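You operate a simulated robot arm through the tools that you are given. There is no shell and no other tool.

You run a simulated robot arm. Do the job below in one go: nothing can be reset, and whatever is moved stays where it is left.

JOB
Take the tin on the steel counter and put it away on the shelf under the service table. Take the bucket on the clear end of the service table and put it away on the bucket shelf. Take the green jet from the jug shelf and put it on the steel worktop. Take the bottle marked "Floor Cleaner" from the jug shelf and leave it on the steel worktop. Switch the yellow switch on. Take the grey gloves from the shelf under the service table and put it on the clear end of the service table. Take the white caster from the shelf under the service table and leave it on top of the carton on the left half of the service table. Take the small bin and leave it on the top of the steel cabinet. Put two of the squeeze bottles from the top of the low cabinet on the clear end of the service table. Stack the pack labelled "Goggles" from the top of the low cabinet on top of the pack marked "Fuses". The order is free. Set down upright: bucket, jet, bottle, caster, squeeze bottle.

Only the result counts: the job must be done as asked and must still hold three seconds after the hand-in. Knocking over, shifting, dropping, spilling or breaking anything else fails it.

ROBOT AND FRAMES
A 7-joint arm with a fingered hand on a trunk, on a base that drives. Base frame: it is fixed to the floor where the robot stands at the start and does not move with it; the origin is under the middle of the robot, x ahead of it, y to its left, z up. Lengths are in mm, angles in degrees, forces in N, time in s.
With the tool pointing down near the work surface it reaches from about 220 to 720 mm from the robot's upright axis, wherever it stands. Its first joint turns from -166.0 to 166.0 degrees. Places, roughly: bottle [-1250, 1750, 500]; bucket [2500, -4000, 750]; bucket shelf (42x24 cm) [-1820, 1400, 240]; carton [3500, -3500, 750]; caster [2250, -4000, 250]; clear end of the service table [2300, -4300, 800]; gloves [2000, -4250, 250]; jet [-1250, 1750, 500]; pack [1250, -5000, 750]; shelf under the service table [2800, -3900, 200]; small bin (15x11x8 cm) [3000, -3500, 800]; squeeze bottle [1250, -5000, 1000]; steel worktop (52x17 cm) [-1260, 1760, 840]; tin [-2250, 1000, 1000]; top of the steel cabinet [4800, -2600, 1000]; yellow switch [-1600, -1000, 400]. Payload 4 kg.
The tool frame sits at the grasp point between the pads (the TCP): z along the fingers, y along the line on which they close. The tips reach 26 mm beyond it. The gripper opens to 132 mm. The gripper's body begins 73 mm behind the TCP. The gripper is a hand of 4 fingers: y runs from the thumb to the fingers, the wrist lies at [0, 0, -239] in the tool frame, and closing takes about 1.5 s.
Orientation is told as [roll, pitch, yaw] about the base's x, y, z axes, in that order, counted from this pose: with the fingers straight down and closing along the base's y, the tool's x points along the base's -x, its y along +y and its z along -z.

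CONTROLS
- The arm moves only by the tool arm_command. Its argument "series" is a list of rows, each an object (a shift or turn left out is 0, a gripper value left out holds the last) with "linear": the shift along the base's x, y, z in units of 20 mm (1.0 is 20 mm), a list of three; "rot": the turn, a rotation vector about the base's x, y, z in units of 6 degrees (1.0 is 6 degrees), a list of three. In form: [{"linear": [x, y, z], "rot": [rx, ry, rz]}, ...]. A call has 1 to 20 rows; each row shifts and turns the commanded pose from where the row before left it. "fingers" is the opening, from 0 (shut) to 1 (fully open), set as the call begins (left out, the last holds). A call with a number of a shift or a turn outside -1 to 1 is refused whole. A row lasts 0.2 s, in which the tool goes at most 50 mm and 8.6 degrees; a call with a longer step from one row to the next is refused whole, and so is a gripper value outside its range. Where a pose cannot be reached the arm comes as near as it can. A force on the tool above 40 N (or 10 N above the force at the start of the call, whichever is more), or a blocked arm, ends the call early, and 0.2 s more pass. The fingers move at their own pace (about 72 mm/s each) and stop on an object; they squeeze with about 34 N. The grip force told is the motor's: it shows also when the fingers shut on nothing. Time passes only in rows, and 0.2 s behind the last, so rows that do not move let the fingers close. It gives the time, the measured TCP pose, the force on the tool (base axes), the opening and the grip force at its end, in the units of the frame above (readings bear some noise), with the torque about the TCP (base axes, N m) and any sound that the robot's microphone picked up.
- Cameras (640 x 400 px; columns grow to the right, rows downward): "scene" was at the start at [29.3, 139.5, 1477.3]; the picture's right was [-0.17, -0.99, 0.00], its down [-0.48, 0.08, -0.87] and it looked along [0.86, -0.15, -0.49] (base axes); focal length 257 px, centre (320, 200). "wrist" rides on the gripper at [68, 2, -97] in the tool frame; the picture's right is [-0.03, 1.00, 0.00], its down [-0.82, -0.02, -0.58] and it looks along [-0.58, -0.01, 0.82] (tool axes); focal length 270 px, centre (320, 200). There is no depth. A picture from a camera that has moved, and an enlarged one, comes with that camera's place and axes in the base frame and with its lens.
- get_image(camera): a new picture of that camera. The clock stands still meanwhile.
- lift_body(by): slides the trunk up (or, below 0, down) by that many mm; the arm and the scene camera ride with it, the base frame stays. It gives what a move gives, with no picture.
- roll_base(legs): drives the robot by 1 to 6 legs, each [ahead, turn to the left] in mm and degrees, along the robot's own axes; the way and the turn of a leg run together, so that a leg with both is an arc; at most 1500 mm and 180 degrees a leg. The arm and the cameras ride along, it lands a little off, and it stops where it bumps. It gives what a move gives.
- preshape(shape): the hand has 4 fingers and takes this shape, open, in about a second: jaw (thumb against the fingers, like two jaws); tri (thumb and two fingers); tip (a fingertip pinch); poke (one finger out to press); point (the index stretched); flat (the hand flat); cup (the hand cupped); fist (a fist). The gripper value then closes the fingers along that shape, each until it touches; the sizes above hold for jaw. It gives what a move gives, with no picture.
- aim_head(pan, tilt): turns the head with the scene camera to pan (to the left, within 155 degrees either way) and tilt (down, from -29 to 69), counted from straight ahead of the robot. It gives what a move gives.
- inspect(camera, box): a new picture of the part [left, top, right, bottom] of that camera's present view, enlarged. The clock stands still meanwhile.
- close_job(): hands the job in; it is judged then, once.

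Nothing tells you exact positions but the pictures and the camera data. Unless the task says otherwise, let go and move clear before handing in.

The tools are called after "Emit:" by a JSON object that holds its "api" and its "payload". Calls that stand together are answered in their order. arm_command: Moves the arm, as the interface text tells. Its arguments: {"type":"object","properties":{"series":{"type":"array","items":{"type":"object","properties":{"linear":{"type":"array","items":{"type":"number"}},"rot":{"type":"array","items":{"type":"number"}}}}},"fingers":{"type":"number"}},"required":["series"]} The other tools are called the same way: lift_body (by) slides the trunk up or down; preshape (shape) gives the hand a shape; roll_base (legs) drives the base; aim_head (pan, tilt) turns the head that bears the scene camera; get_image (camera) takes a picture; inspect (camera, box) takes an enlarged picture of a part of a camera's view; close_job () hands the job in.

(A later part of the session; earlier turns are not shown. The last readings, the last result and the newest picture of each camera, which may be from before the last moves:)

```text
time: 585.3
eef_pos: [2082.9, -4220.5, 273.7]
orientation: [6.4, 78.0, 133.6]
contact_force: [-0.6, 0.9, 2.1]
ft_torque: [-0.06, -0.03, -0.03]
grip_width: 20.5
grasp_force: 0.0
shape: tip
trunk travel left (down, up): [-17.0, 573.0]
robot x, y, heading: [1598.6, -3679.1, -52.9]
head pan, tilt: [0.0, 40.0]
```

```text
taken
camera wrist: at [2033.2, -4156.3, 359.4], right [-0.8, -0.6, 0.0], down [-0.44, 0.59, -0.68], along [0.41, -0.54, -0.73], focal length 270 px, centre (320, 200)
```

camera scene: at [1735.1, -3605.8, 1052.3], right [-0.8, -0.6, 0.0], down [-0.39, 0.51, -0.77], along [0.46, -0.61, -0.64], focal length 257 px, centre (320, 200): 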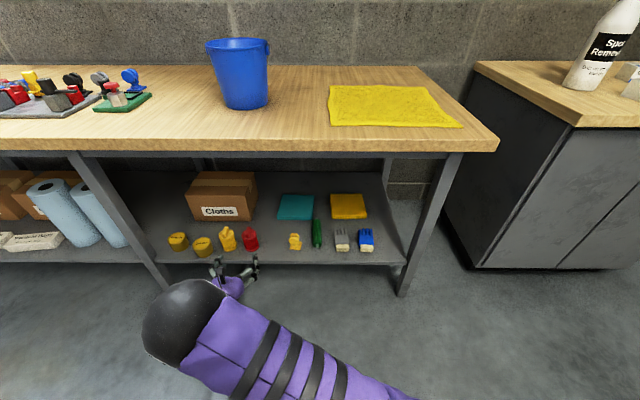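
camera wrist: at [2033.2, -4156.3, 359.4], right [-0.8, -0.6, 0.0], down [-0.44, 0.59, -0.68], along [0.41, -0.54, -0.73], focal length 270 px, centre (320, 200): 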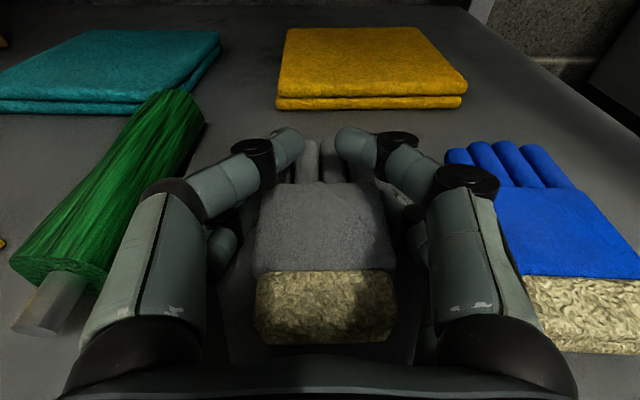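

Emit:
{"api": "arm_command", "payload": {"series": [{}, {}, {}, {}], "fingers": 0}}

Emit:
{"api": "arm_command", "payload": {"series": [{"linear": [0, 0, 0.4]}, {"linear": [0, 0, 0.5]}, {"linear": [0, 0, 0.5]}, {}]}}

Emit:
{"api": "get_image", "payload": {"camera": "wrist"}}

```text
time: 586.3
eef_pos: [2082.2, -4221.7, 272.5]
orientation: [6.4, 78.1, 133.7]
contact_force: [-0.9, -0.5, -0.8]
ft_torque: [0.0, 0.02, 0.0]
grip_width: 7.8
grasp_force: 33.9
shape: tip
trunk travel left (down, up): [-17.0, 573.0]
robot x, y, heading: [1596.5, -3679.0, -53.0]
head pan, tilt: [0.0, 40.0]
```

```text
time: 587.3
eef_pos: [2083.5, -4220.0, 301.6]
orientation: [6.3, 78.0, 133.6]
contact_force: [-0.4, -0.1, -0.9]
ft_torque: [-0.01, 0.01, 0.04]
grip_width: 7.7
grasp_force: 33.8
shape: tip
trunk travel left (down, up): [-17.0, 573.0]
robot x, y, heading: [1600.9, -3679.2, -53.3]
head pan, tilt: [0.0, 40.0]
```

```text
taken
camera wrist: at [2033.8, -4155.6, 388.3], right [-0.8, -0.6, 0.0], down [-0.44, 0.59, -0.68], along [0.41, -0.54, -0.73], focal length 270 px, centre (320, 200)
```

wrist: 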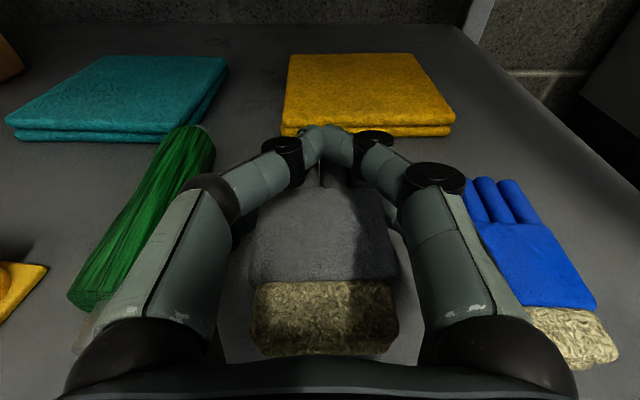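

The gloves come along. I retreat from the shelf, back the base up a little to clear the table edge, then raise.

Emit:
{"api": "arm_command", "payload": {"series": [{"linear": [-0.602, 0.799, 0.2]}, {"linear": [-0.602, 0.799, 0]}, {"linear": [-0.602, 0.799, 0]}, {"linear": [-0.602, 0.799, 0]}, {"linear": [-0.602, 0.799, 0]}, {"linear": [-0.602, 0.799, 0]}, {"linear": [-0.602, 0.799, 0]}, {"linear": [-0.602, 0.799, 0]}, {"linear": [-0.602, 0.799, 0]}]}}

Emit:
{"api": "roll_base", "payload": {"legs": [[-130, 0]]}}

Emit:
{"api": "arm_command", "payload": {"series": [{"linear": [0, 0, 1]}, {"linear": [0, 0, 1]}, {"linear": [0, 0, 1]}, {"linear": [0, 0, 1]}, {"linear": [0, 0, 1]}, {"linear": [0, 0, 1]}, {"linear": [0, 0, 1]}, {"linear": [0, 0, 1]}, {"linear": [0, 0, 1]}, {"linear": [0, 0, 1]}, {"linear": [0, 0, 1]}, {"linear": [0, 0, 1]}, {"linear": [0, 0, 1]}, {"linear": [0, 0, 1]}, {"linear": [0, 0, 1]}, {"linear": [0, 0, 1]}, {"linear": [0, 0, 1]}, {}]}}

Emit:
{"api": "get_image", "payload": {"camera": "wrist"}}

Emit:
{"api": "get_image", "payload": {"camera": "scene"}}

```text
time: 589.3
eef_pos: [1973.6, -4078.0, 306.3]
orientation: [6.5, 78.0, 133.6]
contact_force: [0.4, 0.0, -0.2]
ft_torque: [-0.01, -0.01, 0.02]
grip_width: 7.8
grasp_force: 34.0
shape: tip
trunk travel left (down, up): [-17.0, 573.0]
robot x, y, heading: [1598.7, -3682.7, -53.2]
head pan, tilt: [0.0, 40.0]
```

```text
time: 590.6
eef_pos: [1893.6, -3971.7, 306.5]
orientation: [6.3, 78.0, 133.6]
contact_force: [0.4, 0.1, -1.0]
ft_torque: [-0.01, -0.05, -0.01]
grip_width: 7.8
grasp_force: 34.1
shape: tip
trunk travel left (down, up): [-17.0, 573.0]
robot x, y, heading: [1517.8, -3569.8, -53.0]
head pan, tilt: [0.0, 40.0]
```

```text
time: 594.4
eef_pos: [1894.7, -3972.5, 427.3]
orientation: [6.6, 78.1, 133.6]
contact_force: [-0.6, 0.3, -0.2]
ft_torque: [-0.02, 0.0, 0.01]
grip_width: 7.6
grasp_force: 33.6
shape: tip
out of reach, approached as far as the arm can: row 7, 8, 9, 10, 11, 12, 13, 14, 15, 16, 17
trunk travel left (down, up): [-17.0, 573.0]
robot x, y, heading: [1515.5, -3572.8, -53.1]
head pan, tilt: [0.0, 40.0]
```

```text
taken
camera wrist: at [1845.1, -3906.3, 512.7], right [-0.8, -0.6, 0.0], down [-0.44, 0.59, -0.68], along [0.41, -0.54, -0.73], focal length 270 px, centre (320, 200)
```

wrist: 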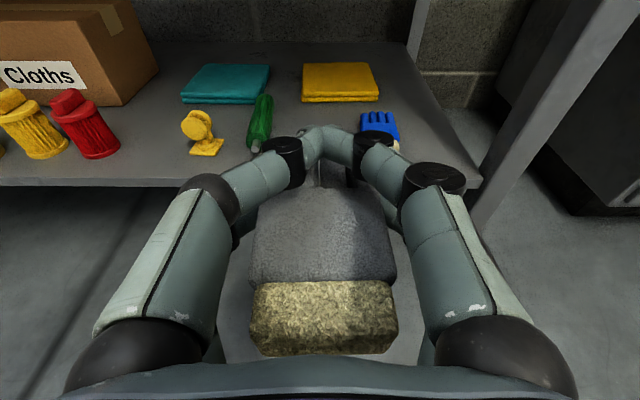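

```text
taken
camera scene: at [1655.5, -3499.7, 1052.3], right [-0.8, -0.6, 0.0], down [-0.39, 0.51, -0.77], along [0.46, -0.61, -0.64], focal length 257 px, centre (320, 200)
```

scene: 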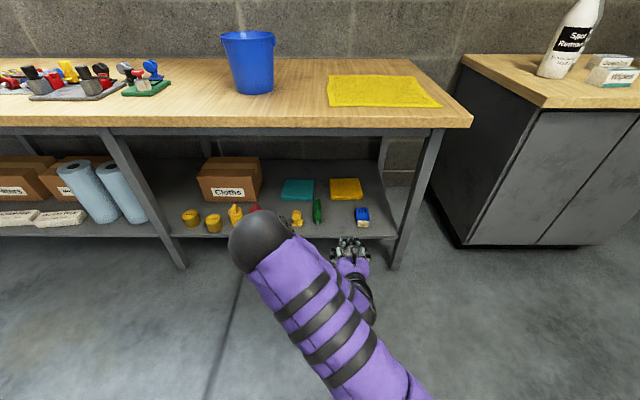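

Emit:
{"api": "lift_body", "payload": {"by": 400}}

Emit:
{"api": "lift_body", "payload": {"by": 80}}

Emit:
{"api": "get_image", "payload": {"camera": "wrist"}}

Emit:
{"api": "get_image", "payload": {"camera": "scene"}}

```text
time: 598.2
eef_pos: [1895.8, -3971.5, 825.4]
orientation: [6.5, 78.1, 133.6]
contact_force: [-0.2, -0.4, -1.1]
ft_torque: [0.05, 0.04, -0.01]
grip_width: 8.0
grasp_force: 34.4
shape: tip
trunk travel left (down, up): [-417.0, 173.0]
robot x, y, heading: [1520.0, -3572.3, -53.1]
head pan, tilt: [0.0, 40.0]
```

```text
time: 599.4
eef_pos: [1894.1, -3970.5, 907.0]
orientation: [6.6, 78.1, 133.7]
contact_force: [1.0, 0.1, -0.4]
ft_torque: [-0.01, 0.0, 0.0]
grip_width: 7.9
grasp_force: 34.2
shape: tip
trunk travel left (down, up): [-497.0, 93.0]
robot x, y, heading: [1519.7, -3571.8, -53.0]
head pan, tilt: [0.0, 40.0]
```

```text
taken
camera wrist: at [1845.3, -3906.4, 992.6], right [-0.8, -0.6, 0.0], down [-0.44, 0.59, -0.68], along [0.41, -0.54, -0.73], focal length 270 px, centre (320, 200)
```

wrist: 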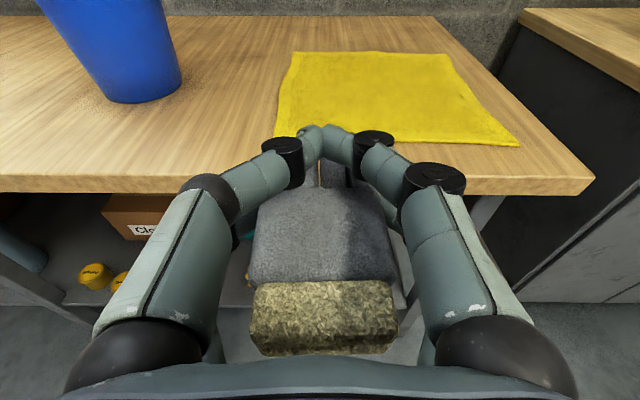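

```text
taken
camera scene: at [1655.7, -3499.7, 1532.3], right [-0.8, -0.6, 0.0], down [-0.39, 0.51, -0.77], along [0.46, -0.61, -0.64], focal length 257 px, centre (320, 200)
```

scene: 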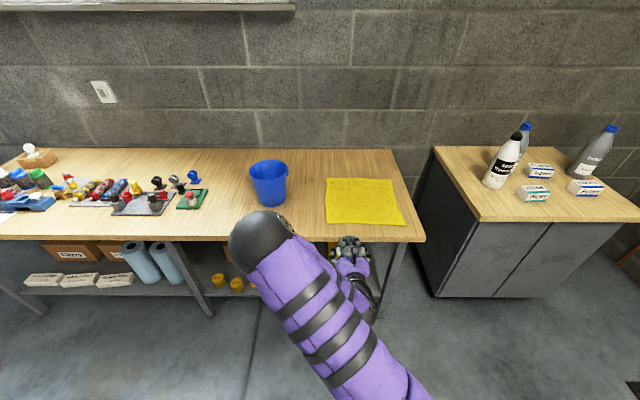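

Emit:
{"api": "arm_command", "payload": {"series": [{"linear": [0.931, -0.252, 0]}, {"linear": [0.931, -0.252, 0]}, {"linear": [0.931, -0.252, 0]}, {"linear": [0.931, -0.252, 0]}, {"linear": [0.931, -0.252, 0]}, {"linear": [0.931, -0.252, 0]}, {"linear": [0.931, -0.252, 0]}, {"linear": [0.931, -0.252, 0]}, {"linear": [0.931, -0.252, 0]}, {"linear": [0.931, -0.252, 0]}, {"linear": [0.931, -0.252, 0]}, {"linear": [0.931, -0.252, 0]}, {"linear": [0.931, -0.252, 0]}, {}]}}

Emit:
{"api": "get_image", "payload": {"camera": "wrist"}}

Emit:
{"api": "get_image", "payload": {"camera": "scene"}}

```text
time: 602.4
eef_pos: [2136.0, -4037.2, 904.4]
orientation: [6.8, 78.0, 133.8]
contact_force: [-0.6, -0.2, -1.1]
ft_torque: [0.01, -0.04, 0.02]
grip_width: 7.4
grasp_force: 34.4
shape: tip
trunk travel left (down, up): [-497.0, 93.0]
robot x, y, heading: [1519.3, -3574.9, -53.1]
head pan, tilt: [0.0, 40.0]
```

```text
taken
camera wrist: at [2087.3, -3972.3, 991.6], right [-0.8, -0.6, 0.0], down [-0.44, 0.59, -0.68], along [0.41, -0.54, -0.73], focal length 270 px, centre (320, 200)
```

wrist: 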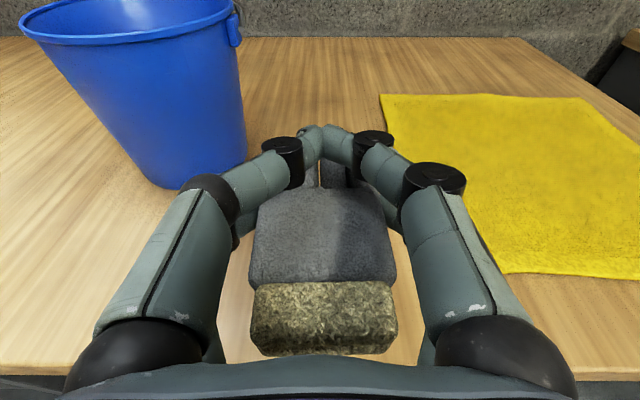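

```text
taken
camera scene: at [1655.8, -3499.8, 1532.3], right [-0.8, -0.6, 0.0], down [-0.39, 0.51, -0.77], along [0.46, -0.61, -0.64], focal length 257 px, centre (320, 200)
```

scene: 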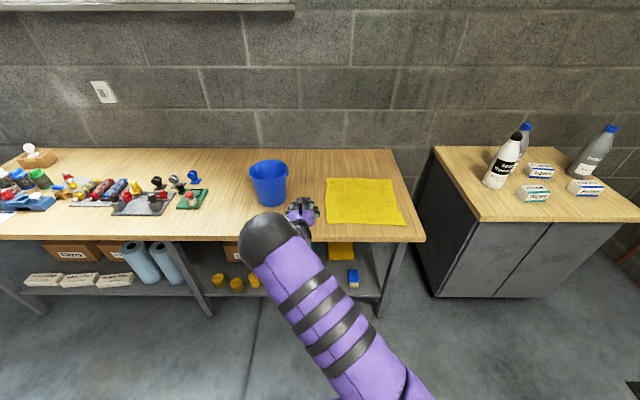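

Emit:
{"api": "lift_body", "payload": {"by": -72}}

Emit:
{"api": "lift_body", "payload": {"by": -4}}

Emit:
{"api": "lift_body", "payload": {"by": -4}}

```text
time: 603.5
eef_pos: [2136.4, -4036.5, 833.7]
orientation: [6.6, 78.1, 133.6]
contact_force: [-0.2, -0.3, -0.8]
ft_torque: [0.02, -0.01, -0.01]
grip_width: 7.7
grasp_force: 33.7
shape: tip
trunk travel left (down, up): [-425.0, 165.0]
robot x, y, heading: [1522.6, -3576.6, -53.4]
head pan, tilt: [0.0, 40.0]
```

```text
time: 604.0
eef_pos: [2136.6, -4036.2, 829.6]
orientation: [6.6, 78.1, 133.5]
contact_force: [-0.3, -0.2, -0.9]
ft_torque: [0.0, 0.0, -0.01]
grip_width: 7.5
grasp_force: 34.1
shape: tip
trunk travel left (down, up): [-421.0, 169.0]
robot x, y, heading: [1516.2, -3571.9, -53.0]
head pan, tilt: [0.0, 40.0]
```

```text
time: 604.6
eef_pos: [2136.4, -4036.4, 824.3]
orientation: [6.5, 78.2, 133.8]
contact_force: [-0.1, 0.1, -0.9]
ft_torque: [0.02, 0.0, 0.0]
grip_width: 7.8
grasp_force: 34.0
shape: tip
trunk travel left (down, up): [-417.0, 173.0]
robot x, y, heading: [1519.8, -3573.5, -53.1]
head pan, tilt: [0.0, 40.0]
```

Emit:
{"api": "lift_body", "payload": {"by": -3}}

Emit:
{"api": "lift_body", "payload": {"by": -3}}

Emit:
{"api": "lift_body", "payload": {"by": -3}}

```text
time: 605.1
eef_pos: [2136.1, -4036.4, 822.5]
orientation: [6.6, 78.1, 133.7]
contact_force: [-0.3, -0.1, -0.8]
ft_torque: [0.0, -0.02, 0.02]
grip_width: 7.6
grasp_force: 34.0
shape: tip
trunk travel left (down, up): [-414.0, 176.0]
robot x, y, heading: [1520.0, -3574.2, -53.1]
head pan, tilt: [0.0, 40.0]
```

```text
time: 605.6
eef_pos: [2136.7, -4037.0, 819.7]
orientation: [6.6, 78.1, 133.6]
contact_force: [-0.4, 0.0, -0.8]
ft_torque: [0.01, -0.02, -0.03]
grip_width: 7.8
grasp_force: 33.7
shape: tip
trunk travel left (down, up): [-411.0, 179.0]
robot x, y, heading: [1518.7, -3572.8, -53.3]
head pan, tilt: [0.0, 40.0]
```

```text
time: 606.1
eef_pos: [2135.9, -4038.0, 815.8]
orientation: [6.7, 78.1, 133.6]
contact_force: [0.1, 0.0, -0.8]
ft_torque: [-0.02, 0.01, -0.01]
grip_width: 7.7
grasp_force: 33.6
shape: tip
trunk travel left (down, up): [-408.0, 182.0]
robot x, y, heading: [1518.8, -3570.0, -53.4]
head pan, tilt: [0.0, 40.0]
```

Emit:
{"api": "lift_body", "payload": {"by": -8}}

Emit:
{"api": "lift_body", "payload": {"by": -4}}

Emit:
{"api": "lift_body", "payload": {"by": -3}}

Emit:
{"api": "lift_body", "payload": {"by": -3}}

```text
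time: 606.7
eef_pos: [2135.9, -4036.3, 811.8]
orientation: [6.4, 78.6, 133.4]
contact_force: [-1.4, 0.9, 9.5]
ft_torque: [-0.05, -0.11, -0.04]
grip_width: 7.8
grasp_force: 34.1
shape: tip
trunk travel left (down, up): [-400.0, 190.0]
robot x, y, heading: [1520.3, -3569.8, -53.0]
head pan, tilt: [0.0, 40.0]
```

```text
time: 607.2
eef_pos: [2137.2, -4036.2, 810.9]
orientation: [6.2, 78.8, 133.3]
contact_force: [1.1, -0.4, 26.7]
ft_torque: [-0.29, -0.24, -0.02]
grip_width: 7.6
grasp_force: 33.7
shape: tip
trunk travel left (down, up): [-396.0, 194.0]
robot x, y, heading: [1519.0, -3571.8, -53.0]
head pan, tilt: [0.0, 40.0]
```

```text
time: 607.8
eef_pos: [2136.6, -4037.1, 809.7]
orientation: [6.1, 79.2, 133.3]
contact_force: [0.5, 0.1, 38.1]
ft_torque: [-0.39, -0.34, 0.01]
grip_width: 7.7
grasp_force: 33.4
shape: tip
trunk travel left (down, up): [-393.0, 197.0]
robot x, y, heading: [1522.1, -3574.4, -53.3]
head pan, tilt: [0.0, 40.0]
```

```text
time: 608.3
eef_pos: [2136.2, -4035.8, 808.8]
orientation: [5.9, 79.5, 133.1]
contact_force: [-0.8, 1.9, 43.7]
ft_torque: [-0.42, -0.32, -0.07]
grip_width: 7.7
grasp_force: 34.0
shape: tip
trunk travel left (down, up): [-390.0, 200.0]
robot x, y, heading: [1518.6, -3572.7, -53.4]
head pan, tilt: [0.0, 40.0]
```

Emit:
{"api": "lift_body", "payload": {"by": 9}}

Emit:
{"api": "arm_command", "payload": {"series": [{}, {}, {}, {}, {}, {}], "fingers": 0.56}}

Emit:
{"api": "get_image", "payload": {"camera": "wrist"}}

```text
time: 608.9
eef_pos: [2136.8, -4037.0, 810.9]
orientation: [6.5, 78.6, 133.7]
contact_force: [4.8, -4.2, 25.8]
ft_torque: [-0.3, -0.35, -0.05]
grip_width: 8.1
grasp_force: 33.9
shape: tip
trunk travel left (down, up): [-399.0, 191.0]
robot x, y, heading: [1513.7, -3574.1, -53.0]
head pan, tilt: [0.0, 40.0]
```

```text
time: 610.2
eef_pos: [2134.5, -4036.4, 808.4]
orientation: [6.4, 78.1, 133.5]
contact_force: [-1.7, -2.6, 16.1]
ft_torque: [-0.01, -0.62, -0.13]
grip_width: 70.7
grasp_force: 0.0
shape: tip
trunk travel left (down, up): [-399.0, 191.0]
robot x, y, heading: [1520.3, -3573.7, -53.1]
head pan, tilt: [0.0, 40.0]
```

```text
taken
camera wrist: at [2085.9, -3971.9, 895.0], right [-0.8, -0.6, 0.0], down [-0.44, 0.59, -0.68], along [0.41, -0.55, -0.73], focal length 270 px, centre (320, 200)
```

wrist: 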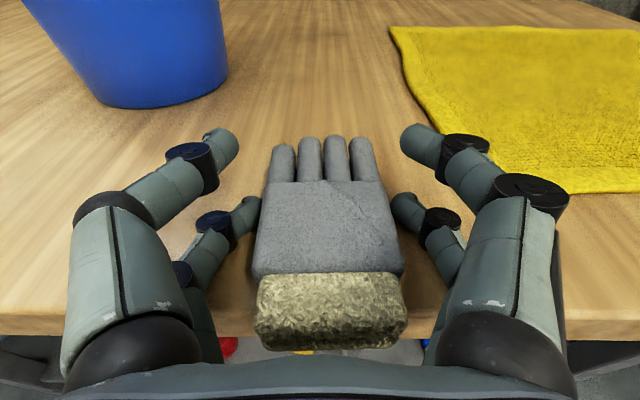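

The gloves lie right at the front edge; I grip them again and set them about 100 mm deeper.

Emit:
{"api": "lift_body", "payload": {"by": 4}}

Emit:
{"api": "arm_command", "payload": {"series": [{}, {}, {}, {}, {}, {}, {}, {}], "fingers": 0}}

Emit:
{"api": "lift_body", "payload": {"by": 25}}

Emit:
{"api": "arm_command", "payload": {"series": [{"linear": [0.602, -0.799, 0]}, {"linear": [0.602, -0.799, 0]}, {"linear": [0.602, -0.799, 0]}, {"linear": [0.602, -0.799, 0]}, {"linear": [0.602, -0.799, 0]}, {}]}}

Emit:
{"api": "get_image", "payload": {"camera": "wrist"}}

```text
time: 610.8
eef_pos: [2135.3, -4036.7, 808.2]
orientation: [6.9, 77.8, 134.0]
contact_force: [-2.0, -1.4, 3.6]
ft_torque: [-0.01, -0.13, -0.03]
grip_width: 71.4
grasp_force: 0.1
shape: tip
trunk travel left (down, up): [-403.0, 187.0]
robot x, y, heading: [1517.4, -3572.8, -53.0]
head pan, tilt: [0.0, 40.0]
```

```text
time: 612.6
eef_pos: [2135.5, -4037.5, 812.3]
orientation: [6.6, 78.0, 133.6]
contact_force: [-1.3, -1.2, -1.3]
ft_torque: [0.04, -0.01, -0.01]
grip_width: 7.9
grasp_force: 33.7
shape: tip
trunk travel left (down, up): [-403.0, 187.0]
robot x, y, heading: [1519.4, -3574.8, -53.1]
head pan, tilt: [0.0, 40.0]
```

```text
time: 613.3
eef_pos: [2136.1, -4035.6, 836.1]
orientation: [6.6, 78.1, 133.7]
contact_force: [1.2, 1.1, -1.1]
ft_torque: [0.02, 0.0, 0.01]
grip_width: 7.9
grasp_force: 34.1
shape: tip
trunk travel left (down, up): [-428.0, 162.0]
robot x, y, heading: [1519.2, -3570.3, -53.4]
head pan, tilt: [0.0, 40.0]
```

```text
time: 614.7
eef_pos: [2195.7, -4116.6, 835.3]
orientation: [6.6, 78.1, 133.6]
contact_force: [0.2, 0.2, -1.2]
ft_torque: [0.02, 0.0, -0.02]
grip_width: 7.8
grasp_force: 33.7
shape: tip
trunk travel left (down, up): [-428.0, 162.0]
robot x, y, heading: [1522.5, -3572.8, -53.4]
head pan, tilt: [0.0, 40.0]
```

```text
taken
camera wrist: at [2147.5, -4053.2, 921.5], right [-0.8, -0.6, 0.0], down [-0.44, 0.59, -0.68], along [0.41, -0.54, -0.73], focal length 270 px, centre (320, 200)
```

wrist: 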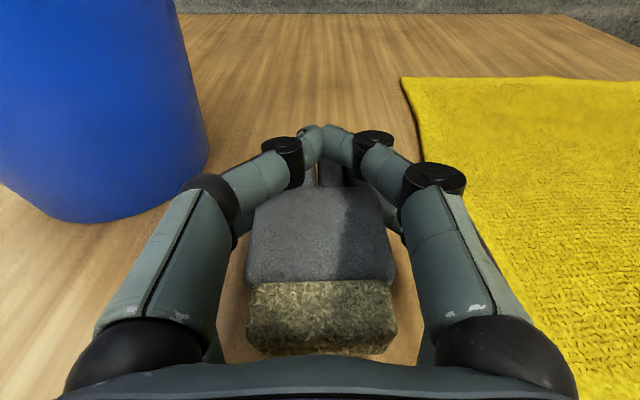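

Emit:
{"api": "lift_body", "payload": {"by": -21}}

Emit:
{"api": "lift_body", "payload": {"by": -3}}

```text
time: 615.4
eef_pos: [2197.5, -4117.9, 813.3]
orientation: [6.6, 78.0, 133.6]
contact_force: [0.1, -0.2, -0.6]
ft_torque: [0.03, -0.02, 0.0]
grip_width: 8.0
grasp_force: 33.9
shape: tip
trunk travel left (down, up): [-407.0, 183.0]
robot x, y, heading: [1516.2, -3574.3, -53.0]
head pan, tilt: [0.0, 40.0]
```

```text
time: 615.9
eef_pos: [2196.4, -4117.9, 810.8]
orientation: [6.5, 78.2, 133.7]
contact_force: [0.1, -0.2, 0.2]
ft_torque: [0.0, -0.02, 0.0]
grip_width: 7.7
grasp_force: 34.1
shape: tip
trunk travel left (down, up): [-404.0, 186.0]
robot x, y, heading: [1519.5, -3576.5, -53.4]
head pan, tilt: [0.0, 40.0]
```

Emit:
{"api": "arm_command", "payload": {"series": [{}, {}, {}, {}, {}, {}], "fingers": 0.58}}

Emit:
{"api": "lift_body", "payload": {"by": 6}}

Emit:
{"api": "arm_command", "payload": {"series": [{"linear": [-0.3, 0.4, 0.1]}, {"linear": [-0.602, 0.799, 0.1]}, {"linear": [-0.602, 0.799, 0]}, {"linear": [-0.602, 0.799, 0]}, {"linear": [-0.602, 0.799, 0]}, {"linear": [-0.602, 0.799, 0]}, {"linear": [-0.602, 0.799, 0]}, {"linear": [-0.602, 0.799, 0]}, {}]}}

Emit:
{"api": "get_image", "payload": {"camera": "wrist"}}

```text
time: 617.3
eef_pos: [2196.4, -4117.1, 810.8]
orientation: [6.7, 78.0, 133.6]
contact_force: [-0.4, 0.6, 0.2]
ft_torque: [-0.04, -0.01, 0.04]
grip_width: 76.2
grasp_force: 0.1
shape: tip
trunk travel left (down, up): [-404.0, 186.0]
robot x, y, heading: [1517.0, -3572.9, -53.4]
head pan, tilt: [0.0, 40.0]
```

```text
time: 617.8
eef_pos: [2196.6, -4117.4, 816.8]
orientation: [6.6, 78.1, 133.6]
contact_force: [0.3, -0.6, -0.1]
ft_torque: [0.01, 0.01, -0.03]
grip_width: 76.1
grasp_force: 0.2
shape: tip
trunk travel left (down, up): [-410.0, 180.0]
robot x, y, heading: [1516.8, -3573.6, -53.3]
head pan, tilt: [0.0, 40.0]
```

```text
time: 619.8
eef_pos: [2106.7, -3995.6, 820.5]
orientation: [6.5, 78.2, 133.7]
contact_force: [0.1, -1.0, -0.1]
ft_torque: [-0.01, 0.01, 0.0]
grip_width: 76.2
grasp_force: 0.0
shape: tip
trunk travel left (down, up): [-410.0, 180.0]
robot x, y, heading: [1516.6, -3573.4, -53.4]
head pan, tilt: [0.0, 40.0]
```

```text
taken
camera wrist: at [2058.3, -3931.8, 907.3], right [-0.8, -0.6, 0.0], down [-0.44, 0.59, -0.68], along [0.41, -0.54, -0.73], focal length 270 px, centre (320, 200)
```

wrist: 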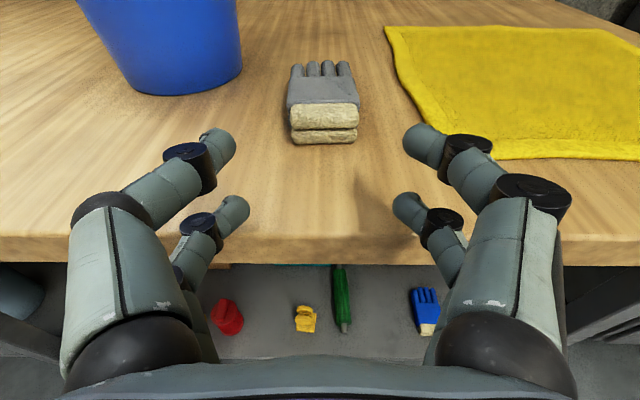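

The gloves are placed on the clear end. Now I look at the low cabinet with the bottles and packs.

Emit:
{"api": "aim_head", "payload": {"pan": -35, "tilt": 35}}

Emit:
{"api": "get_image", "payload": {"camera": "scene"}}

Emit:
{"api": "inspect", "payload": {"camera": "scene", "box": [240, 60, 480, 210]}}

```text
time: 620.9
eef_pos: [2107.5, -3996.0, 819.7]
orientation: [6.6, 78.1, 133.6]
contact_force: [-0.5, 0.4, 0.2]
ft_torque: [-0.01, 0.01, 0.0]
grip_width: 76.2
grasp_force: 0.0
shape: tip
trunk travel left (down, up): [-410.0, 180.0]
robot x, y, heading: [1518.1, -3572.7, -53.2]
head pan, tilt: [-35.0, 35.0]
```

```text
taken
camera scene: at [1607.5, -3519.7, 1452.8], right [-1.0, -0.03, 0.0], down [-0.02, 0.57, -0.82], along [0.03, -0.82, -0.57], focal length 257 px, centre (320, 200)
```

scene: 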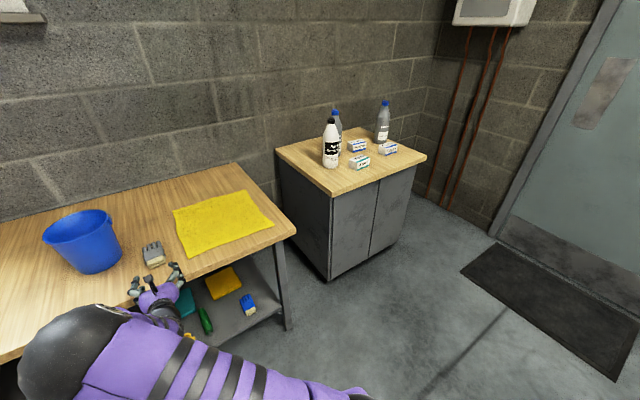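

```text
2.67 times, centred on (360, 135) of scene
camera zoom: at [1607.5, -3519.7, 1452.8], right [-1.0, -0.03, 0.0], down [-0.02, 0.57, -0.82], along [0.03, -0.82, -0.57], focal length 686 px, centre (213, 373)
```

zoom: 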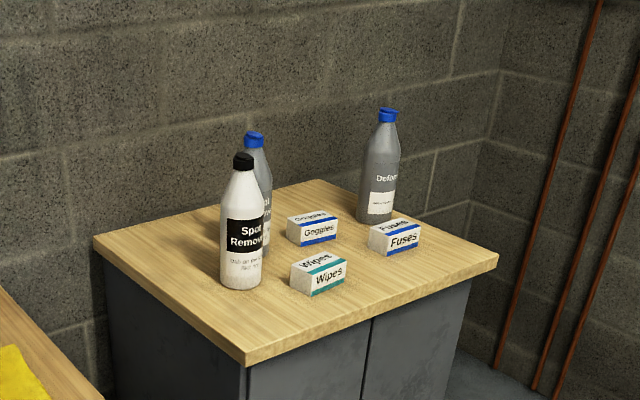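

Packs in view: Goggles (middle), Wipes (front), Fuses (right); three bottles. I retract the arm and drive to the front of the low cabinet.

Emit:
{"api": "lift_body", "payload": {"by": 170}}

Emit:
{"api": "arm_command", "payload": {"series": [{"linear": [-0.602, 0.799, 0.5]}, {"linear": [-0.602, 0.799, 0.5]}, {"linear": [-0.602, 0.799, 0.5]}, {"linear": [-0.602, 0.799, 0.5]}, {"linear": [-0.602, 0.799, 0.5]}, {"linear": [-0.602, 0.799, 0.5]}, {"linear": [-0.602, 0.799, 0.5]}, {"linear": [-0.602, 0.799, 0.5]}, {"linear": [-0.602, 0.799, 0.5]}, {}]}}

Emit:
{"api": "roll_base", "payload": {"legs": [[150, 0], [0, -89]]}}

Emit:
{"api": "aim_head", "payload": {"pan": 0, "tilt": 30}}

Emit:
{"api": "get_image", "payload": {"camera": "scene"}}

```text
time: 622.8
eef_pos: [2107.3, -3996.5, 990.2]
orientation: [6.5, 78.1, 133.8]
contact_force: [-0.4, 0.3, 0.0]
ft_torque: [0.02, 0.01, -0.02]
grip_width: 76.0
grasp_force: 0.1
shape: tip
trunk travel left (down, up): [-580.0, 10.0]
robot x, y, heading: [1516.3, -3571.5, -53.1]
head pan, tilt: [-35.0, 35.0]
```

```text
time: 625.0
eef_pos: [2000.6, -3852.0, 1080.3]
orientation: [6.5, 78.2, 133.6]
contact_force: [0.2, 0.0, -0.5]
ft_torque: [0.0, 0.03, 0.0]
grip_width: 76.1
grasp_force: 0.0
shape: tip
trunk travel left (down, up): [-580.0, 10.0]
robot x, y, heading: [1519.3, -3578.0, -53.2]
head pan, tilt: [-35.0, 35.0]
```

```text
time: 630.5
eef_pos: [1337.8, -4180.6, 1080.5]
orientation: [6.6, 78.2, 44.6]
contact_force: [-1.0, 1.0, -0.4]
ft_torque: [-0.01, -0.05, 0.01]
grip_width: 76.1
grasp_force: 0.0
shape: tip
trunk travel left (down, up): [-580.0, 10.0]
robot x, y, heading: [1606.0, -3693.1, -142.2]
head pan, tilt: [-35.0, 35.0]
```

```text
time: 631.5
eef_pos: [1337.2, -4180.6, 1081.5]
orientation: [6.5, 78.0, 44.7]
contact_force: [-0.1, 0.8, -1.1]
ft_torque: [0.01, 0.03, 0.01]
grip_width: 76.1
grasp_force: 0.2
shape: tip
trunk travel left (down, up): [-580.0, 10.0]
robot x, y, heading: [1608.2, -3693.7, -141.9]
head pan, tilt: [0.0, 30.0]
```

```text
taken
camera scene: at [1678.1, -3831.9, 1630.6], right [-0.61, 0.79, 0.0], down [0.4, 0.31, -0.87], along [-0.68, -0.53, -0.5], focal length 257 px, centre (320, 200)
```

scene: 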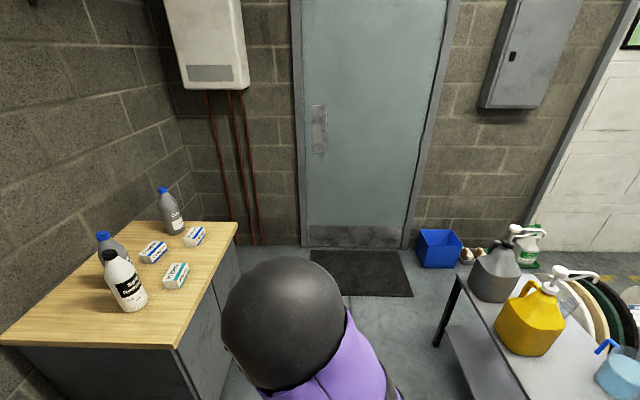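

Emit:
{"api": "roll_base", "payload": {"legs": [[930, 0], [0, 88]]}}

Emit:
{"api": "aim_head", "payload": {"pan": 5, "tilt": 40}}

Emit:
{"api": "get_image", "payload": {"camera": "scene"}}

Emit:
{"api": "get_image", "payload": {"camera": "wrist"}}

```text
time: 640.6
eef_pos: [1352.1, -4546.4, 1080.9]
orientation: [6.7, 78.1, 133.3]
contact_force: [0.4, -0.4, 0.2]
ft_torque: [0.01, 0.0, -0.01]
grip_width: 76.1
grasp_force: 0.0
shape: tip
trunk travel left (down, up): [-580.0, 10.0]
robot x, y, heading: [876.0, -4264.1, -53.5]
head pan, tilt: [0.0, 30.0]
```

```text
time: 641.3
eef_pos: [1352.9, -4545.9, 1080.9]
orientation: [6.7, 78.1, 133.3]
contact_force: [-0.1, -0.1, 0.0]
ft_torque: [-0.01, 0.01, 0.04]
grip_width: 76.0
grasp_force: 0.0
shape: tip
trunk travel left (down, up): [-580.0, 10.0]
robot x, y, heading: [872.2, -4261.0, -53.4]
head pan, tilt: [5.0, 40.0]
```

```text
taken
camera scene: at [1016.6, -4185.4, 1615.3], right [-0.75, -0.66, 0.0], down [-0.43, 0.48, -0.77], along [0.51, -0.57, -0.64], focal length 257 px, centre (320, 200)
```

scene: 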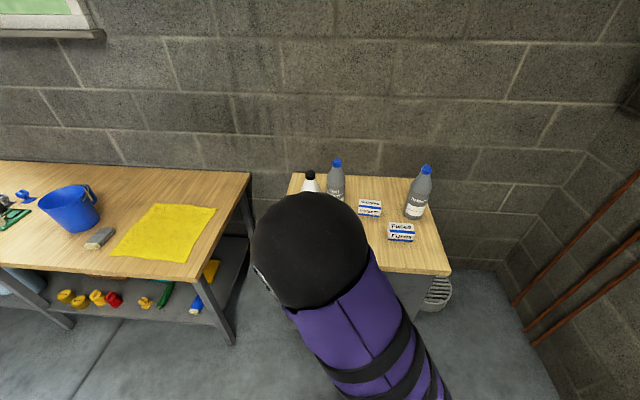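

```text
taken
camera wrist: at [1304.1, -4481.1, 1167.4], right [-0.8, -0.6, 0.0], down [-0.44, 0.59, -0.68], along [0.41, -0.55, -0.73], focal length 270 px, centre (320, 200)
```

wrist: 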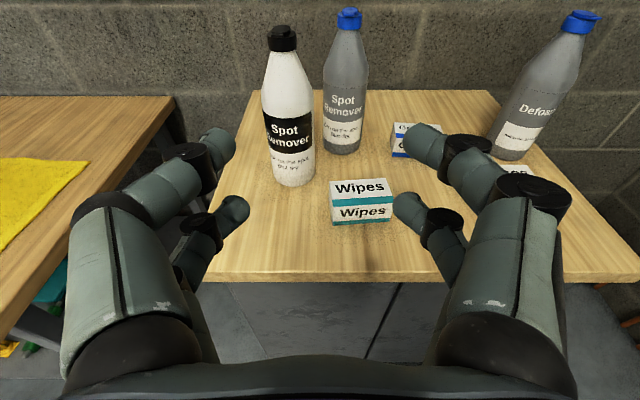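

The cabinet top is at about z 790; both left bottles are "Spot Remover", the right one "Defoamer". I go a bit closer and lower the hand toward the white Spot Remover.

Emit:
{"api": "roll_base", "payload": {"legs": [[140, 0.5]]}}

Emit:
{"api": "lift_body", "payload": {"by": -150}}

Emit:
{"api": "get_image", "payload": {"camera": "wrist"}}

Emit:
{"api": "get_image", "payload": {"camera": "scene"}}

```text
time: 642.7
eef_pos: [1439.4, -4653.7, 1081.4]
orientation: [6.7, 78.1, 133.8]
contact_force: [0.5, -0.3, 0.9]
ft_torque: [0.0, 0.0, -0.01]
grip_width: 76.3
grasp_force: 0.1
shape: tip
trunk travel left (down, up): [-580.0, 10.0]
robot x, y, heading: [957.7, -4376.7, -53.2]
head pan, tilt: [5.0, 40.0]
```

```text
time: 644.4
eef_pos: [1438.7, -4653.2, 929.8]
orientation: [6.6, 78.1, 133.8]
contact_force: [0.0, -0.2, -0.1]
ft_torque: [0.02, 0.0, 0.0]
grip_width: 76.3
grasp_force: 0.0
shape: tip
trunk travel left (down, up): [-430.0, 160.0]
robot x, y, heading: [954.2, -4377.5, -53.2]
head pan, tilt: [5.0, 40.0]
```

```text
taken
camera wrist: at [1389.5, -4589.3, 1017.5], right [-0.8, -0.6, 0.0], down [-0.44, 0.58, -0.68], along [0.41, -0.54, -0.73], focal length 270 px, centre (320, 200)
```

wrist: 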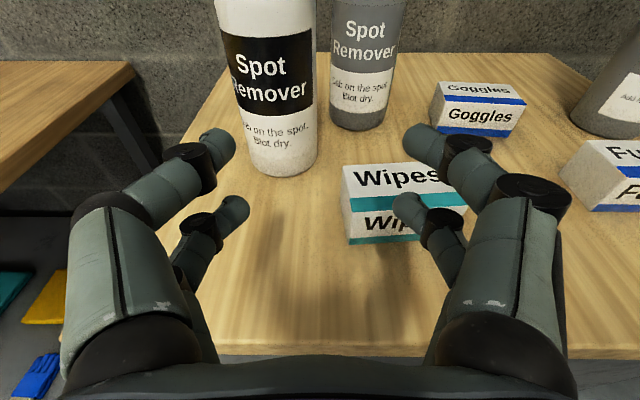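

```text
taken
camera scene: at [1099.4, -4296.1, 1465.3], right [-0.74, -0.67, 0.0], down [-0.43, 0.48, -0.77], along [0.51, -0.57, -0.64], focal length 257 px, centre (320, 200)
```

scene: 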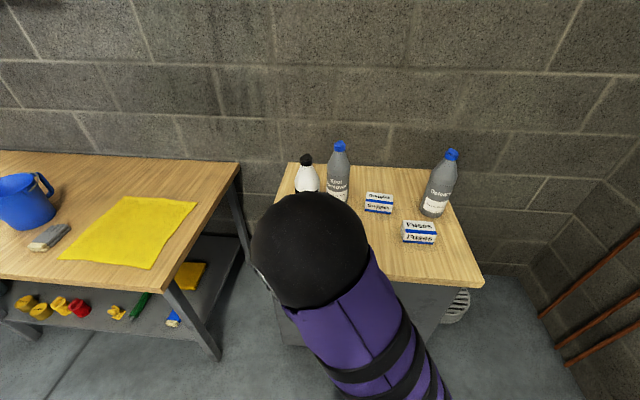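

I move in toward the white bottle above the height of the Wipes pack.

Emit:
{"api": "lift_body", "payload": {"by": -18}}

Emit:
{"api": "arm_command", "payload": {"series": [{"linear": [0.82, 0.61, 0]}, {"linear": [0.82, 0.61, 0]}, {"linear": [0.6, -0.8, 0]}, {"linear": [0.6, -0.8, 0]}, {"linear": [0.6, -0.8, 0]}, {"linear": [0.6, -0.8, 0]}, {"linear": [0.6, -0.8, 0]}, {"linear": [0.6, -0.8, 0]}, {"linear": [0.6, -0.8, 0]}, {}], "fingers": 0.85}}

Emit:
{"api": "get_image", "payload": {"camera": "wrist"}}

```text
time: 645.1
eef_pos: [1438.7, -4653.3, 912.2]
orientation: [6.7, 78.1, 133.8]
contact_force: [-0.4, 0.5, 0.5]
ft_torque: [-0.04, 0.0, 0.0]
grip_width: 76.4
grasp_force: 0.1
shape: tip
trunk travel left (down, up): [-412.0, 178.0]
robot x, y, heading: [954.8, -4376.1, -52.8]
head pan, tilt: [5.0, 40.0]
```

```text
time: 647.3
eef_pos: [1554.7, -4741.2, 911.2]
orientation: [6.7, 78.1, 133.9]
contact_force: [-0.2, 0.1, 0.5]
ft_torque: [0.02, -0.02, 0.01]
grip_width: 111.9
grasp_force: 0.1
shape: tip
trunk travel left (down, up): [-412.0, 178.0]
robot x, y, heading: [952.9, -4374.9, -53.2]
head pan, tilt: [5.0, 40.0]
```

```text
taken
camera wrist: at [1505.7, -4677.5, 997.3], right [-0.8, -0.6, 0.0], down [-0.44, 0.59, -0.68], along [0.41, -0.54, -0.73], focal length 270 px, centre (320, 200)
```

wrist: 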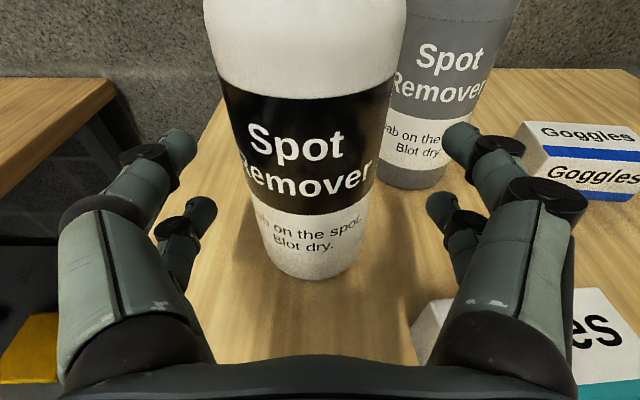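

Emit:
{"api": "arm_command", "payload": {"series": [{"linear": [0.58, -0.775, 0]}, {"linear": [0.58, -0.775, 0]}, {"linear": [0.58, -0.775, 0]}, {}]}}

Emit:
{"api": "arm_command", "payload": {"series": [{}, {}, {}, {}, {}, {}, {}], "fingers": 0.3}}

Emit:
{"api": "get_image", "payload": {"camera": "wrist"}}

```text
time: 648.3
eef_pos: [1589.2, -4789.5, 913.0]
orientation: [6.6, 78.1, 133.9]
contact_force: [0.1, 1.1, -0.2]
ft_torque: [0.01, -0.02, 0.0]
grip_width: 111.9
grasp_force: 0.0
shape: tip
trunk travel left (down, up): [-412.0, 178.0]
robot x, y, heading: [953.9, -4377.3, -53.0]
head pan, tilt: [5.0, 40.0]
```

```text
time: 649.9
eef_pos: [1590.0, -4789.1, 913.3]
orientation: [6.6, 78.1, 133.8]
contact_force: [1.9, 1.3, -0.4]
ft_torque: [-0.02, -0.05, 0.02]
grip_width: 75.5
grasp_force: 34.0
shape: tip
trunk travel left (down, up): [-412.0, 178.0]
robot x, y, heading: [963.3, -4373.3, -52.9]
head pan, tilt: [5.0, 40.0]
```

```text
taken
camera wrist: at [1540.2, -4724.4, 999.8], right [-0.8, -0.6, 0.0], down [-0.44, 0.58, -0.68], along [0.41, -0.54, -0.73], focal length 270 px, centre (320, 200)
```

wrist: 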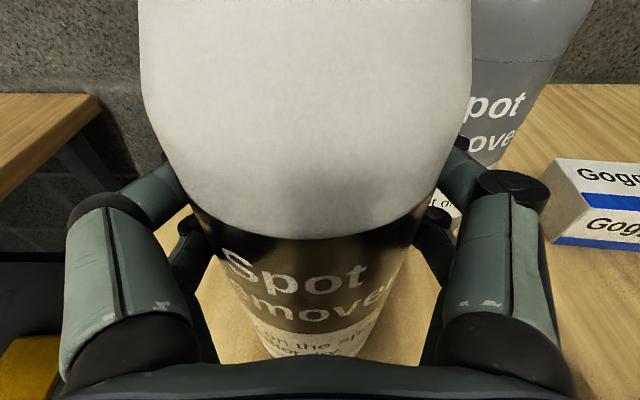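

Emit:
{"api": "lift_body", "payload": {"by": 40}}

Emit:
{"api": "get_image", "payload": {"camera": "wrist"}}

Emit:
{"api": "lift_body", "payload": {"by": 130}}

Emit:
{"api": "get_image", "payload": {"camera": "scene"}}

```text
time: 650.7
eef_pos: [1589.6, -4788.4, 953.4]
orientation: [6.7, 78.0, 133.9]
contact_force: [-0.6, 0.6, -6.4]
ft_torque: [-0.03, -0.01, -0.01]
grip_width: 75.5
grasp_force: 34.1
shape: tip
trunk travel left (down, up): [-452.0, 138.0]
robot x, y, heading: [952.7, -4374.9, -53.0]
head pan, tilt: [5.0, 40.0]
```

```text
taken
camera wrist: at [1540.4, -4724.6, 1039.2], right [-0.8, -0.6, 0.0], down [-0.44, 0.59, -0.68], along [0.41, -0.54, -0.73], focal length 270 px, centre (320, 200)
```

wrist: 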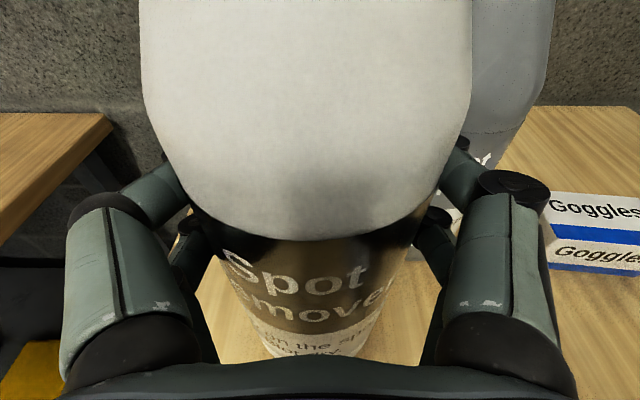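

```text
time: 652.3
eef_pos: [1590.6, -4788.9, 1083.1]
orientation: [6.6, 78.1, 133.9]
contact_force: [-0.4, 0.0, -5.9]
ft_torque: [-0.06, 0.01, -0.01]
grip_width: 75.8
grasp_force: 33.7
shape: tip
trunk travel left (down, up): [-582.0, 8.0]
robot x, y, heading: [956.7, -4376.0, -53.1]
head pan, tilt: [5.0, 40.0]
```

```text
taken
camera scene: at [1100.2, -4296.6, 1617.2], right [-0.74, -0.67, 0.0], down [-0.43, 0.48, -0.77], along [0.51, -0.57, -0.64], focal length 257 px, centre (320, 200)
```

scene: 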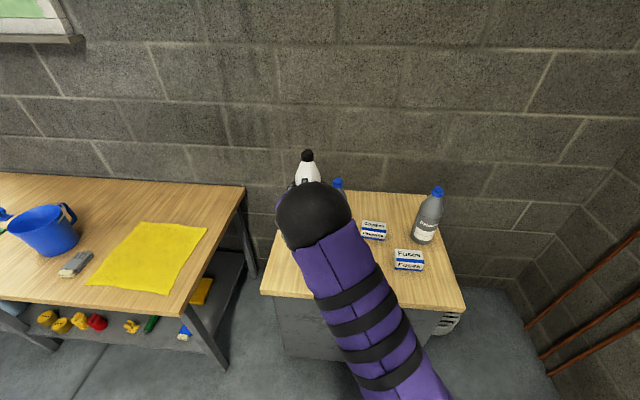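

The bottle is firmly held. I retract, back up, and drive over to the clear end of the service table.

Emit:
{"api": "arm_command", "payload": {"series": [{"linear": [-0.6, 0.8, 0.2]}, {"linear": [-0.6, 0.8, 0.2]}, {"linear": [-0.6, 0.8, 0.2]}, {"linear": [-0.6, 0.8, 0.2]}, {"linear": [-0.6, 0.8, 0.2]}, {"linear": [-0.6, 0.8, 0.2]}, {"linear": [-0.6, 0.8, 0.2]}, {"linear": [-0.6, 0.8, 0.2]}, {"linear": [-0.6, 0.8, 0.2]}, {"linear": [-0.6, 0.8, 0.2]}, {}]}}

Emit:
{"api": "roll_base", "payload": {"legs": [[-180, 0], [0, 90], [930, 0], [0, -90]]}}

Emit:
{"api": "aim_head", "payload": {"pan": 5, "tilt": 40}}

Emit:
{"api": "get_image", "payload": {"camera": "scene"}}

Emit:
{"api": "get_image", "payload": {"camera": "wrist"}}

```text
time: 654.7
eef_pos: [1469.1, -4629.1, 1122.6]
orientation: [6.6, 78.1, 133.8]
contact_force: [-0.9, -0.9, -4.9]
ft_torque: [-0.01, -0.02, 0.03]
grip_width: 75.3
grasp_force: 33.6
shape: tip
trunk travel left (down, up): [-582.0, 8.0]
robot x, y, heading: [959.2, -4374.6, -52.9]
head pan, tilt: [5.0, 40.0]
```

```text
time: 669.3
eef_pos: [2125.9, -3901.3, 1121.9]
orientation: [6.5, 78.0, 134.3]
contact_force: [0.1, -0.7, -5.5]
ft_torque: [-0.05, 0.01, -0.02]
grip_width: 75.4
grasp_force: 33.7
shape: tip
trunk travel left (down, up): [-582.0, 8.0]
robot x, y, heading: [1613.5, -3648.2, -52.7]
head pan, tilt: [5.0, 40.0]
```

```text
time: 669.9
eef_pos: [2126.3, -3901.2, 1121.6]
orientation: [6.7, 78.2, 134.4]
contact_force: [1.7, -0.1, -6.6]
ft_torque: [-0.02, -0.04, -0.02]
grip_width: 75.2
grasp_force: 34.0
shape: tip
trunk travel left (down, up): [-582.0, 8.0]
robot x, y, heading: [1610.7, -3652.9, -52.5]
head pan, tilt: [5.0, 40.0]
```

```text
taken
camera scene: at [1753.5, -3571.2, 1617.3], right [-0.74, -0.67, 0.0], down [-0.43, 0.47, -0.77], along [0.52, -0.57, -0.64], focal length 257 px, centre (320, 200)
```

scene: 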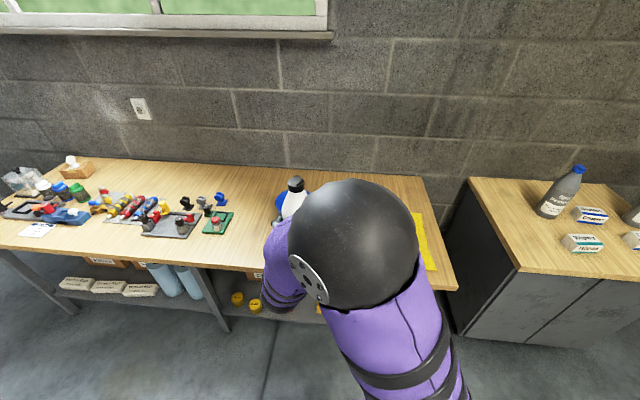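

```text
taken
camera wrist: at [2076.1, -3836.9, 1208.8], right [-0.79, -0.61, 0.0], down [-0.45, 0.58, -0.68], along [0.42, -0.54, -0.73], focal length 270 px, centre (320, 200)
```

wrist: 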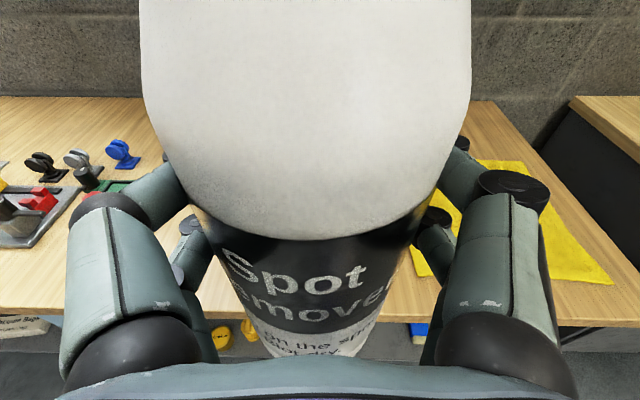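

Emit:
{"api": "roll_base", "payload": {"legs": [[130, 0]]}}

Emit:
{"api": "get_image", "payload": {"camera": "wrist"}}

```text
time: 671.1
eef_pos: [2206.2, -4002.1, 1122.5]
orientation: [6.7, 78.2, 134.6]
contact_force: [0.4, -0.5, -5.6]
ft_torque: [-0.02, 0.0, -0.03]
grip_width: 75.2
grasp_force: 33.9
shape: tip
trunk travel left (down, up): [-582.0, 8.0]
robot x, y, heading: [1687.6, -3755.7, -52.3]
head pan, tilt: [5.0, 40.0]
```

```text
taken
camera wrist: at [2156.1, -3937.5, 1208.6], right [-0.79, -0.61, 0.0], down [-0.45, 0.58, -0.68], along [0.42, -0.54, -0.73], focal length 270 px, centre (320, 200)
```

wrist: 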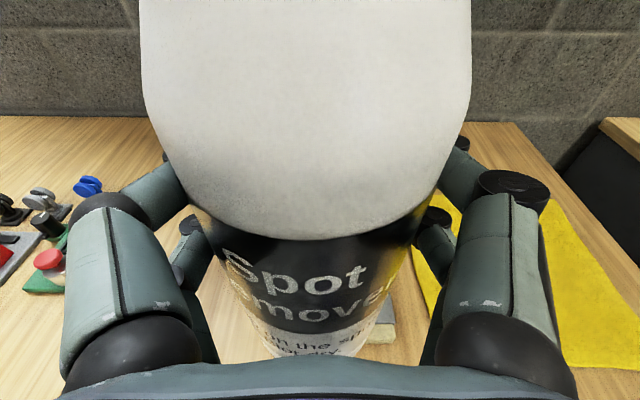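

Emit:
{"api": "arm_command", "payload": {"series": [{"linear": [0.306, -0.982, 0]}, {"linear": [0.306, -0.982, 0]}, {"linear": [0.306, -0.982, 0]}, {"linear": [0.306, -0.982, 0]}, {"linear": [0.306, -0.982, 0]}, {"linear": [0.306, -0.982, 0]}, {"linear": [0.306, -0.982, 0]}, {"linear": [0.306, -0.982, 0]}, {"linear": [0.306, -0.982, 0]}, {"linear": [0.306, -0.982, 0]}, {"linear": [0.306, -0.982, 0]}, {"linear": [0.306, -0.982, 0]}, {"linear": [0.306, -0.982, 0]}, {"linear": [0.306, -0.982, 0]}, {"linear": [0.306, -0.982, 0]}, {"linear": [0.306, -0.982, 0]}, {"linear": [0.306, -0.982, 0]}, {}]}}

Emit:
{"api": "lift_body", "payload": {"by": -120}}

Emit:
{"api": "get_image", "payload": {"camera": "wrist"}}

Emit:
{"api": "get_image", "payload": {"camera": "scene"}}

```text
time: 674.9
eef_pos: [2309.2, -4333.9, 1120.8]
orientation: [6.5, 78.0, 134.6]
contact_force: [0.0, 0.4, -6.0]
ft_torque: [-0.01, 0.02, -0.01]
grip_width: 75.0
grasp_force: 34.0
shape: tip
trunk travel left (down, up): [-582.0, 8.0]
robot x, y, heading: [1691.5, -3752.7, -52.2]
head pan, tilt: [5.0, 40.0]
```

```text
time: 676.4
eef_pos: [2309.1, -4334.3, 1000.9]
orientation: [6.6, 78.1, 134.7]
contact_force: [-0.5, -0.2, -5.0]
ft_torque: [-0.04, -0.01, -0.01]
grip_width: 75.1
grasp_force: 34.2
shape: tip
trunk travel left (down, up): [-462.0, 128.0]
robot x, y, heading: [1688.6, -3750.1, -52.6]
head pan, tilt: [5.0, 40.0]
```

```text
taken
camera wrist: at [2258.8, -4270.3, 1087.9], right [-0.79, -0.61, 0.0], down [-0.45, 0.58, -0.68], along [0.42, -0.54, -0.73], focal length 270 px, centre (320, 200)
```

wrist: 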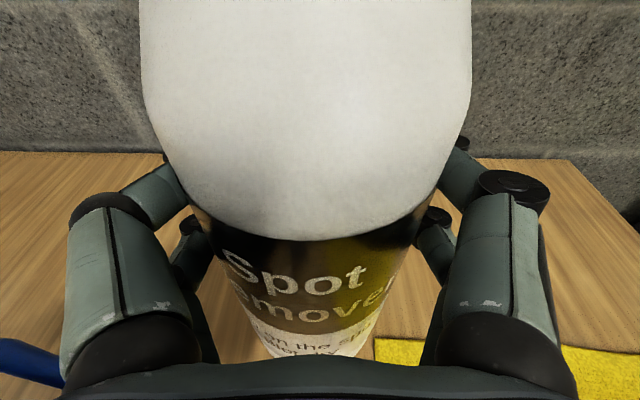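

```text
taken
camera scene: at [1831.7, -3673.1, 1497.3], right [-0.73, -0.68, 0.0], down [-0.44, 0.47, -0.77], along [0.52, -0.56, -0.64], focal length 257 px, centre (320, 200)
```

scene: 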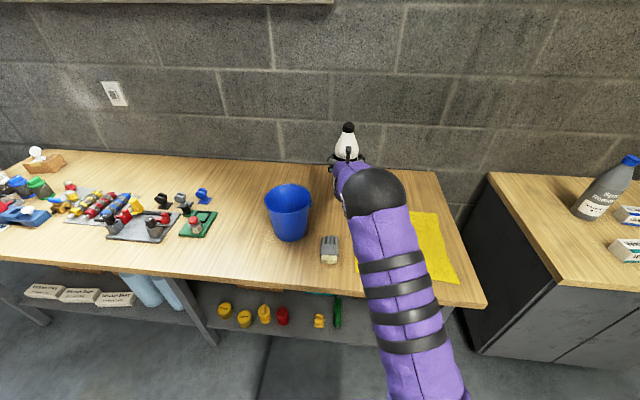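

Emit:
{"api": "arm_command", "payload": {"series": [{"linear": [0.5, 0.39, 0]}, {}]}}

Emit:
{"api": "lift_body", "payload": {"by": -85}}

Emit:
{"api": "lift_body", "payload": {"by": -8}}

Emit:
{"api": "lift_body", "payload": {"by": -5}}

```text
time: 677.0
eef_pos: [2318.8, -4326.2, 1002.0]
orientation: [6.7, 78.1, 134.7]
contact_force: [-0.4, -0.5, -5.5]
ft_torque: [-0.05, -0.01, -0.03]
grip_width: 75.2
grasp_force: 33.9
shape: tip
trunk travel left (down, up): [-462.0, 128.0]
robot x, y, heading: [1688.7, -3754.5, -52.0]
head pan, tilt: [5.0, 40.0]
```

```text
time: 678.2
eef_pos: [2318.4, -4325.4, 916.4]
orientation: [6.6, 78.1, 134.6]
contact_force: [0.4, 0.6, -6.1]
ft_torque: [-0.03, -0.03, 0.01]
grip_width: 75.1
grasp_force: 34.0
shape: tip
trunk travel left (down, up): [-377.0, 213.0]
robot x, y, heading: [1688.7, -3757.8, -52.1]
head pan, tilt: [5.0, 40.0]
```

```text
time: 678.8
eef_pos: [2318.9, -4324.5, 908.2]
orientation: [6.6, 78.1, 134.6]
contact_force: [-0.5, -0.2, -6.2]
ft_torque: [-0.05, 0.01, 0.0]
grip_width: 75.0
grasp_force: 33.9
shape: tip
trunk travel left (down, up): [-369.0, 221.0]
robot x, y, heading: [1689.5, -3752.5, -52.2]
head pan, tilt: [5.0, 40.0]
```

```text
time: 679.4
eef_pos: [2319.0, -4325.7, 903.1]
orientation: [6.7, 78.1, 134.6]
contact_force: [0.5, -0.3, -5.2]
ft_torque: [-0.04, 0.01, 0.01]
grip_width: 74.9
grasp_force: 33.4
shape: tip
trunk travel left (down, up): [-364.0, 226.0]
robot x, y, heading: [1690.4, -3752.6, -52.2]
head pan, tilt: [5.0, 40.0]
```

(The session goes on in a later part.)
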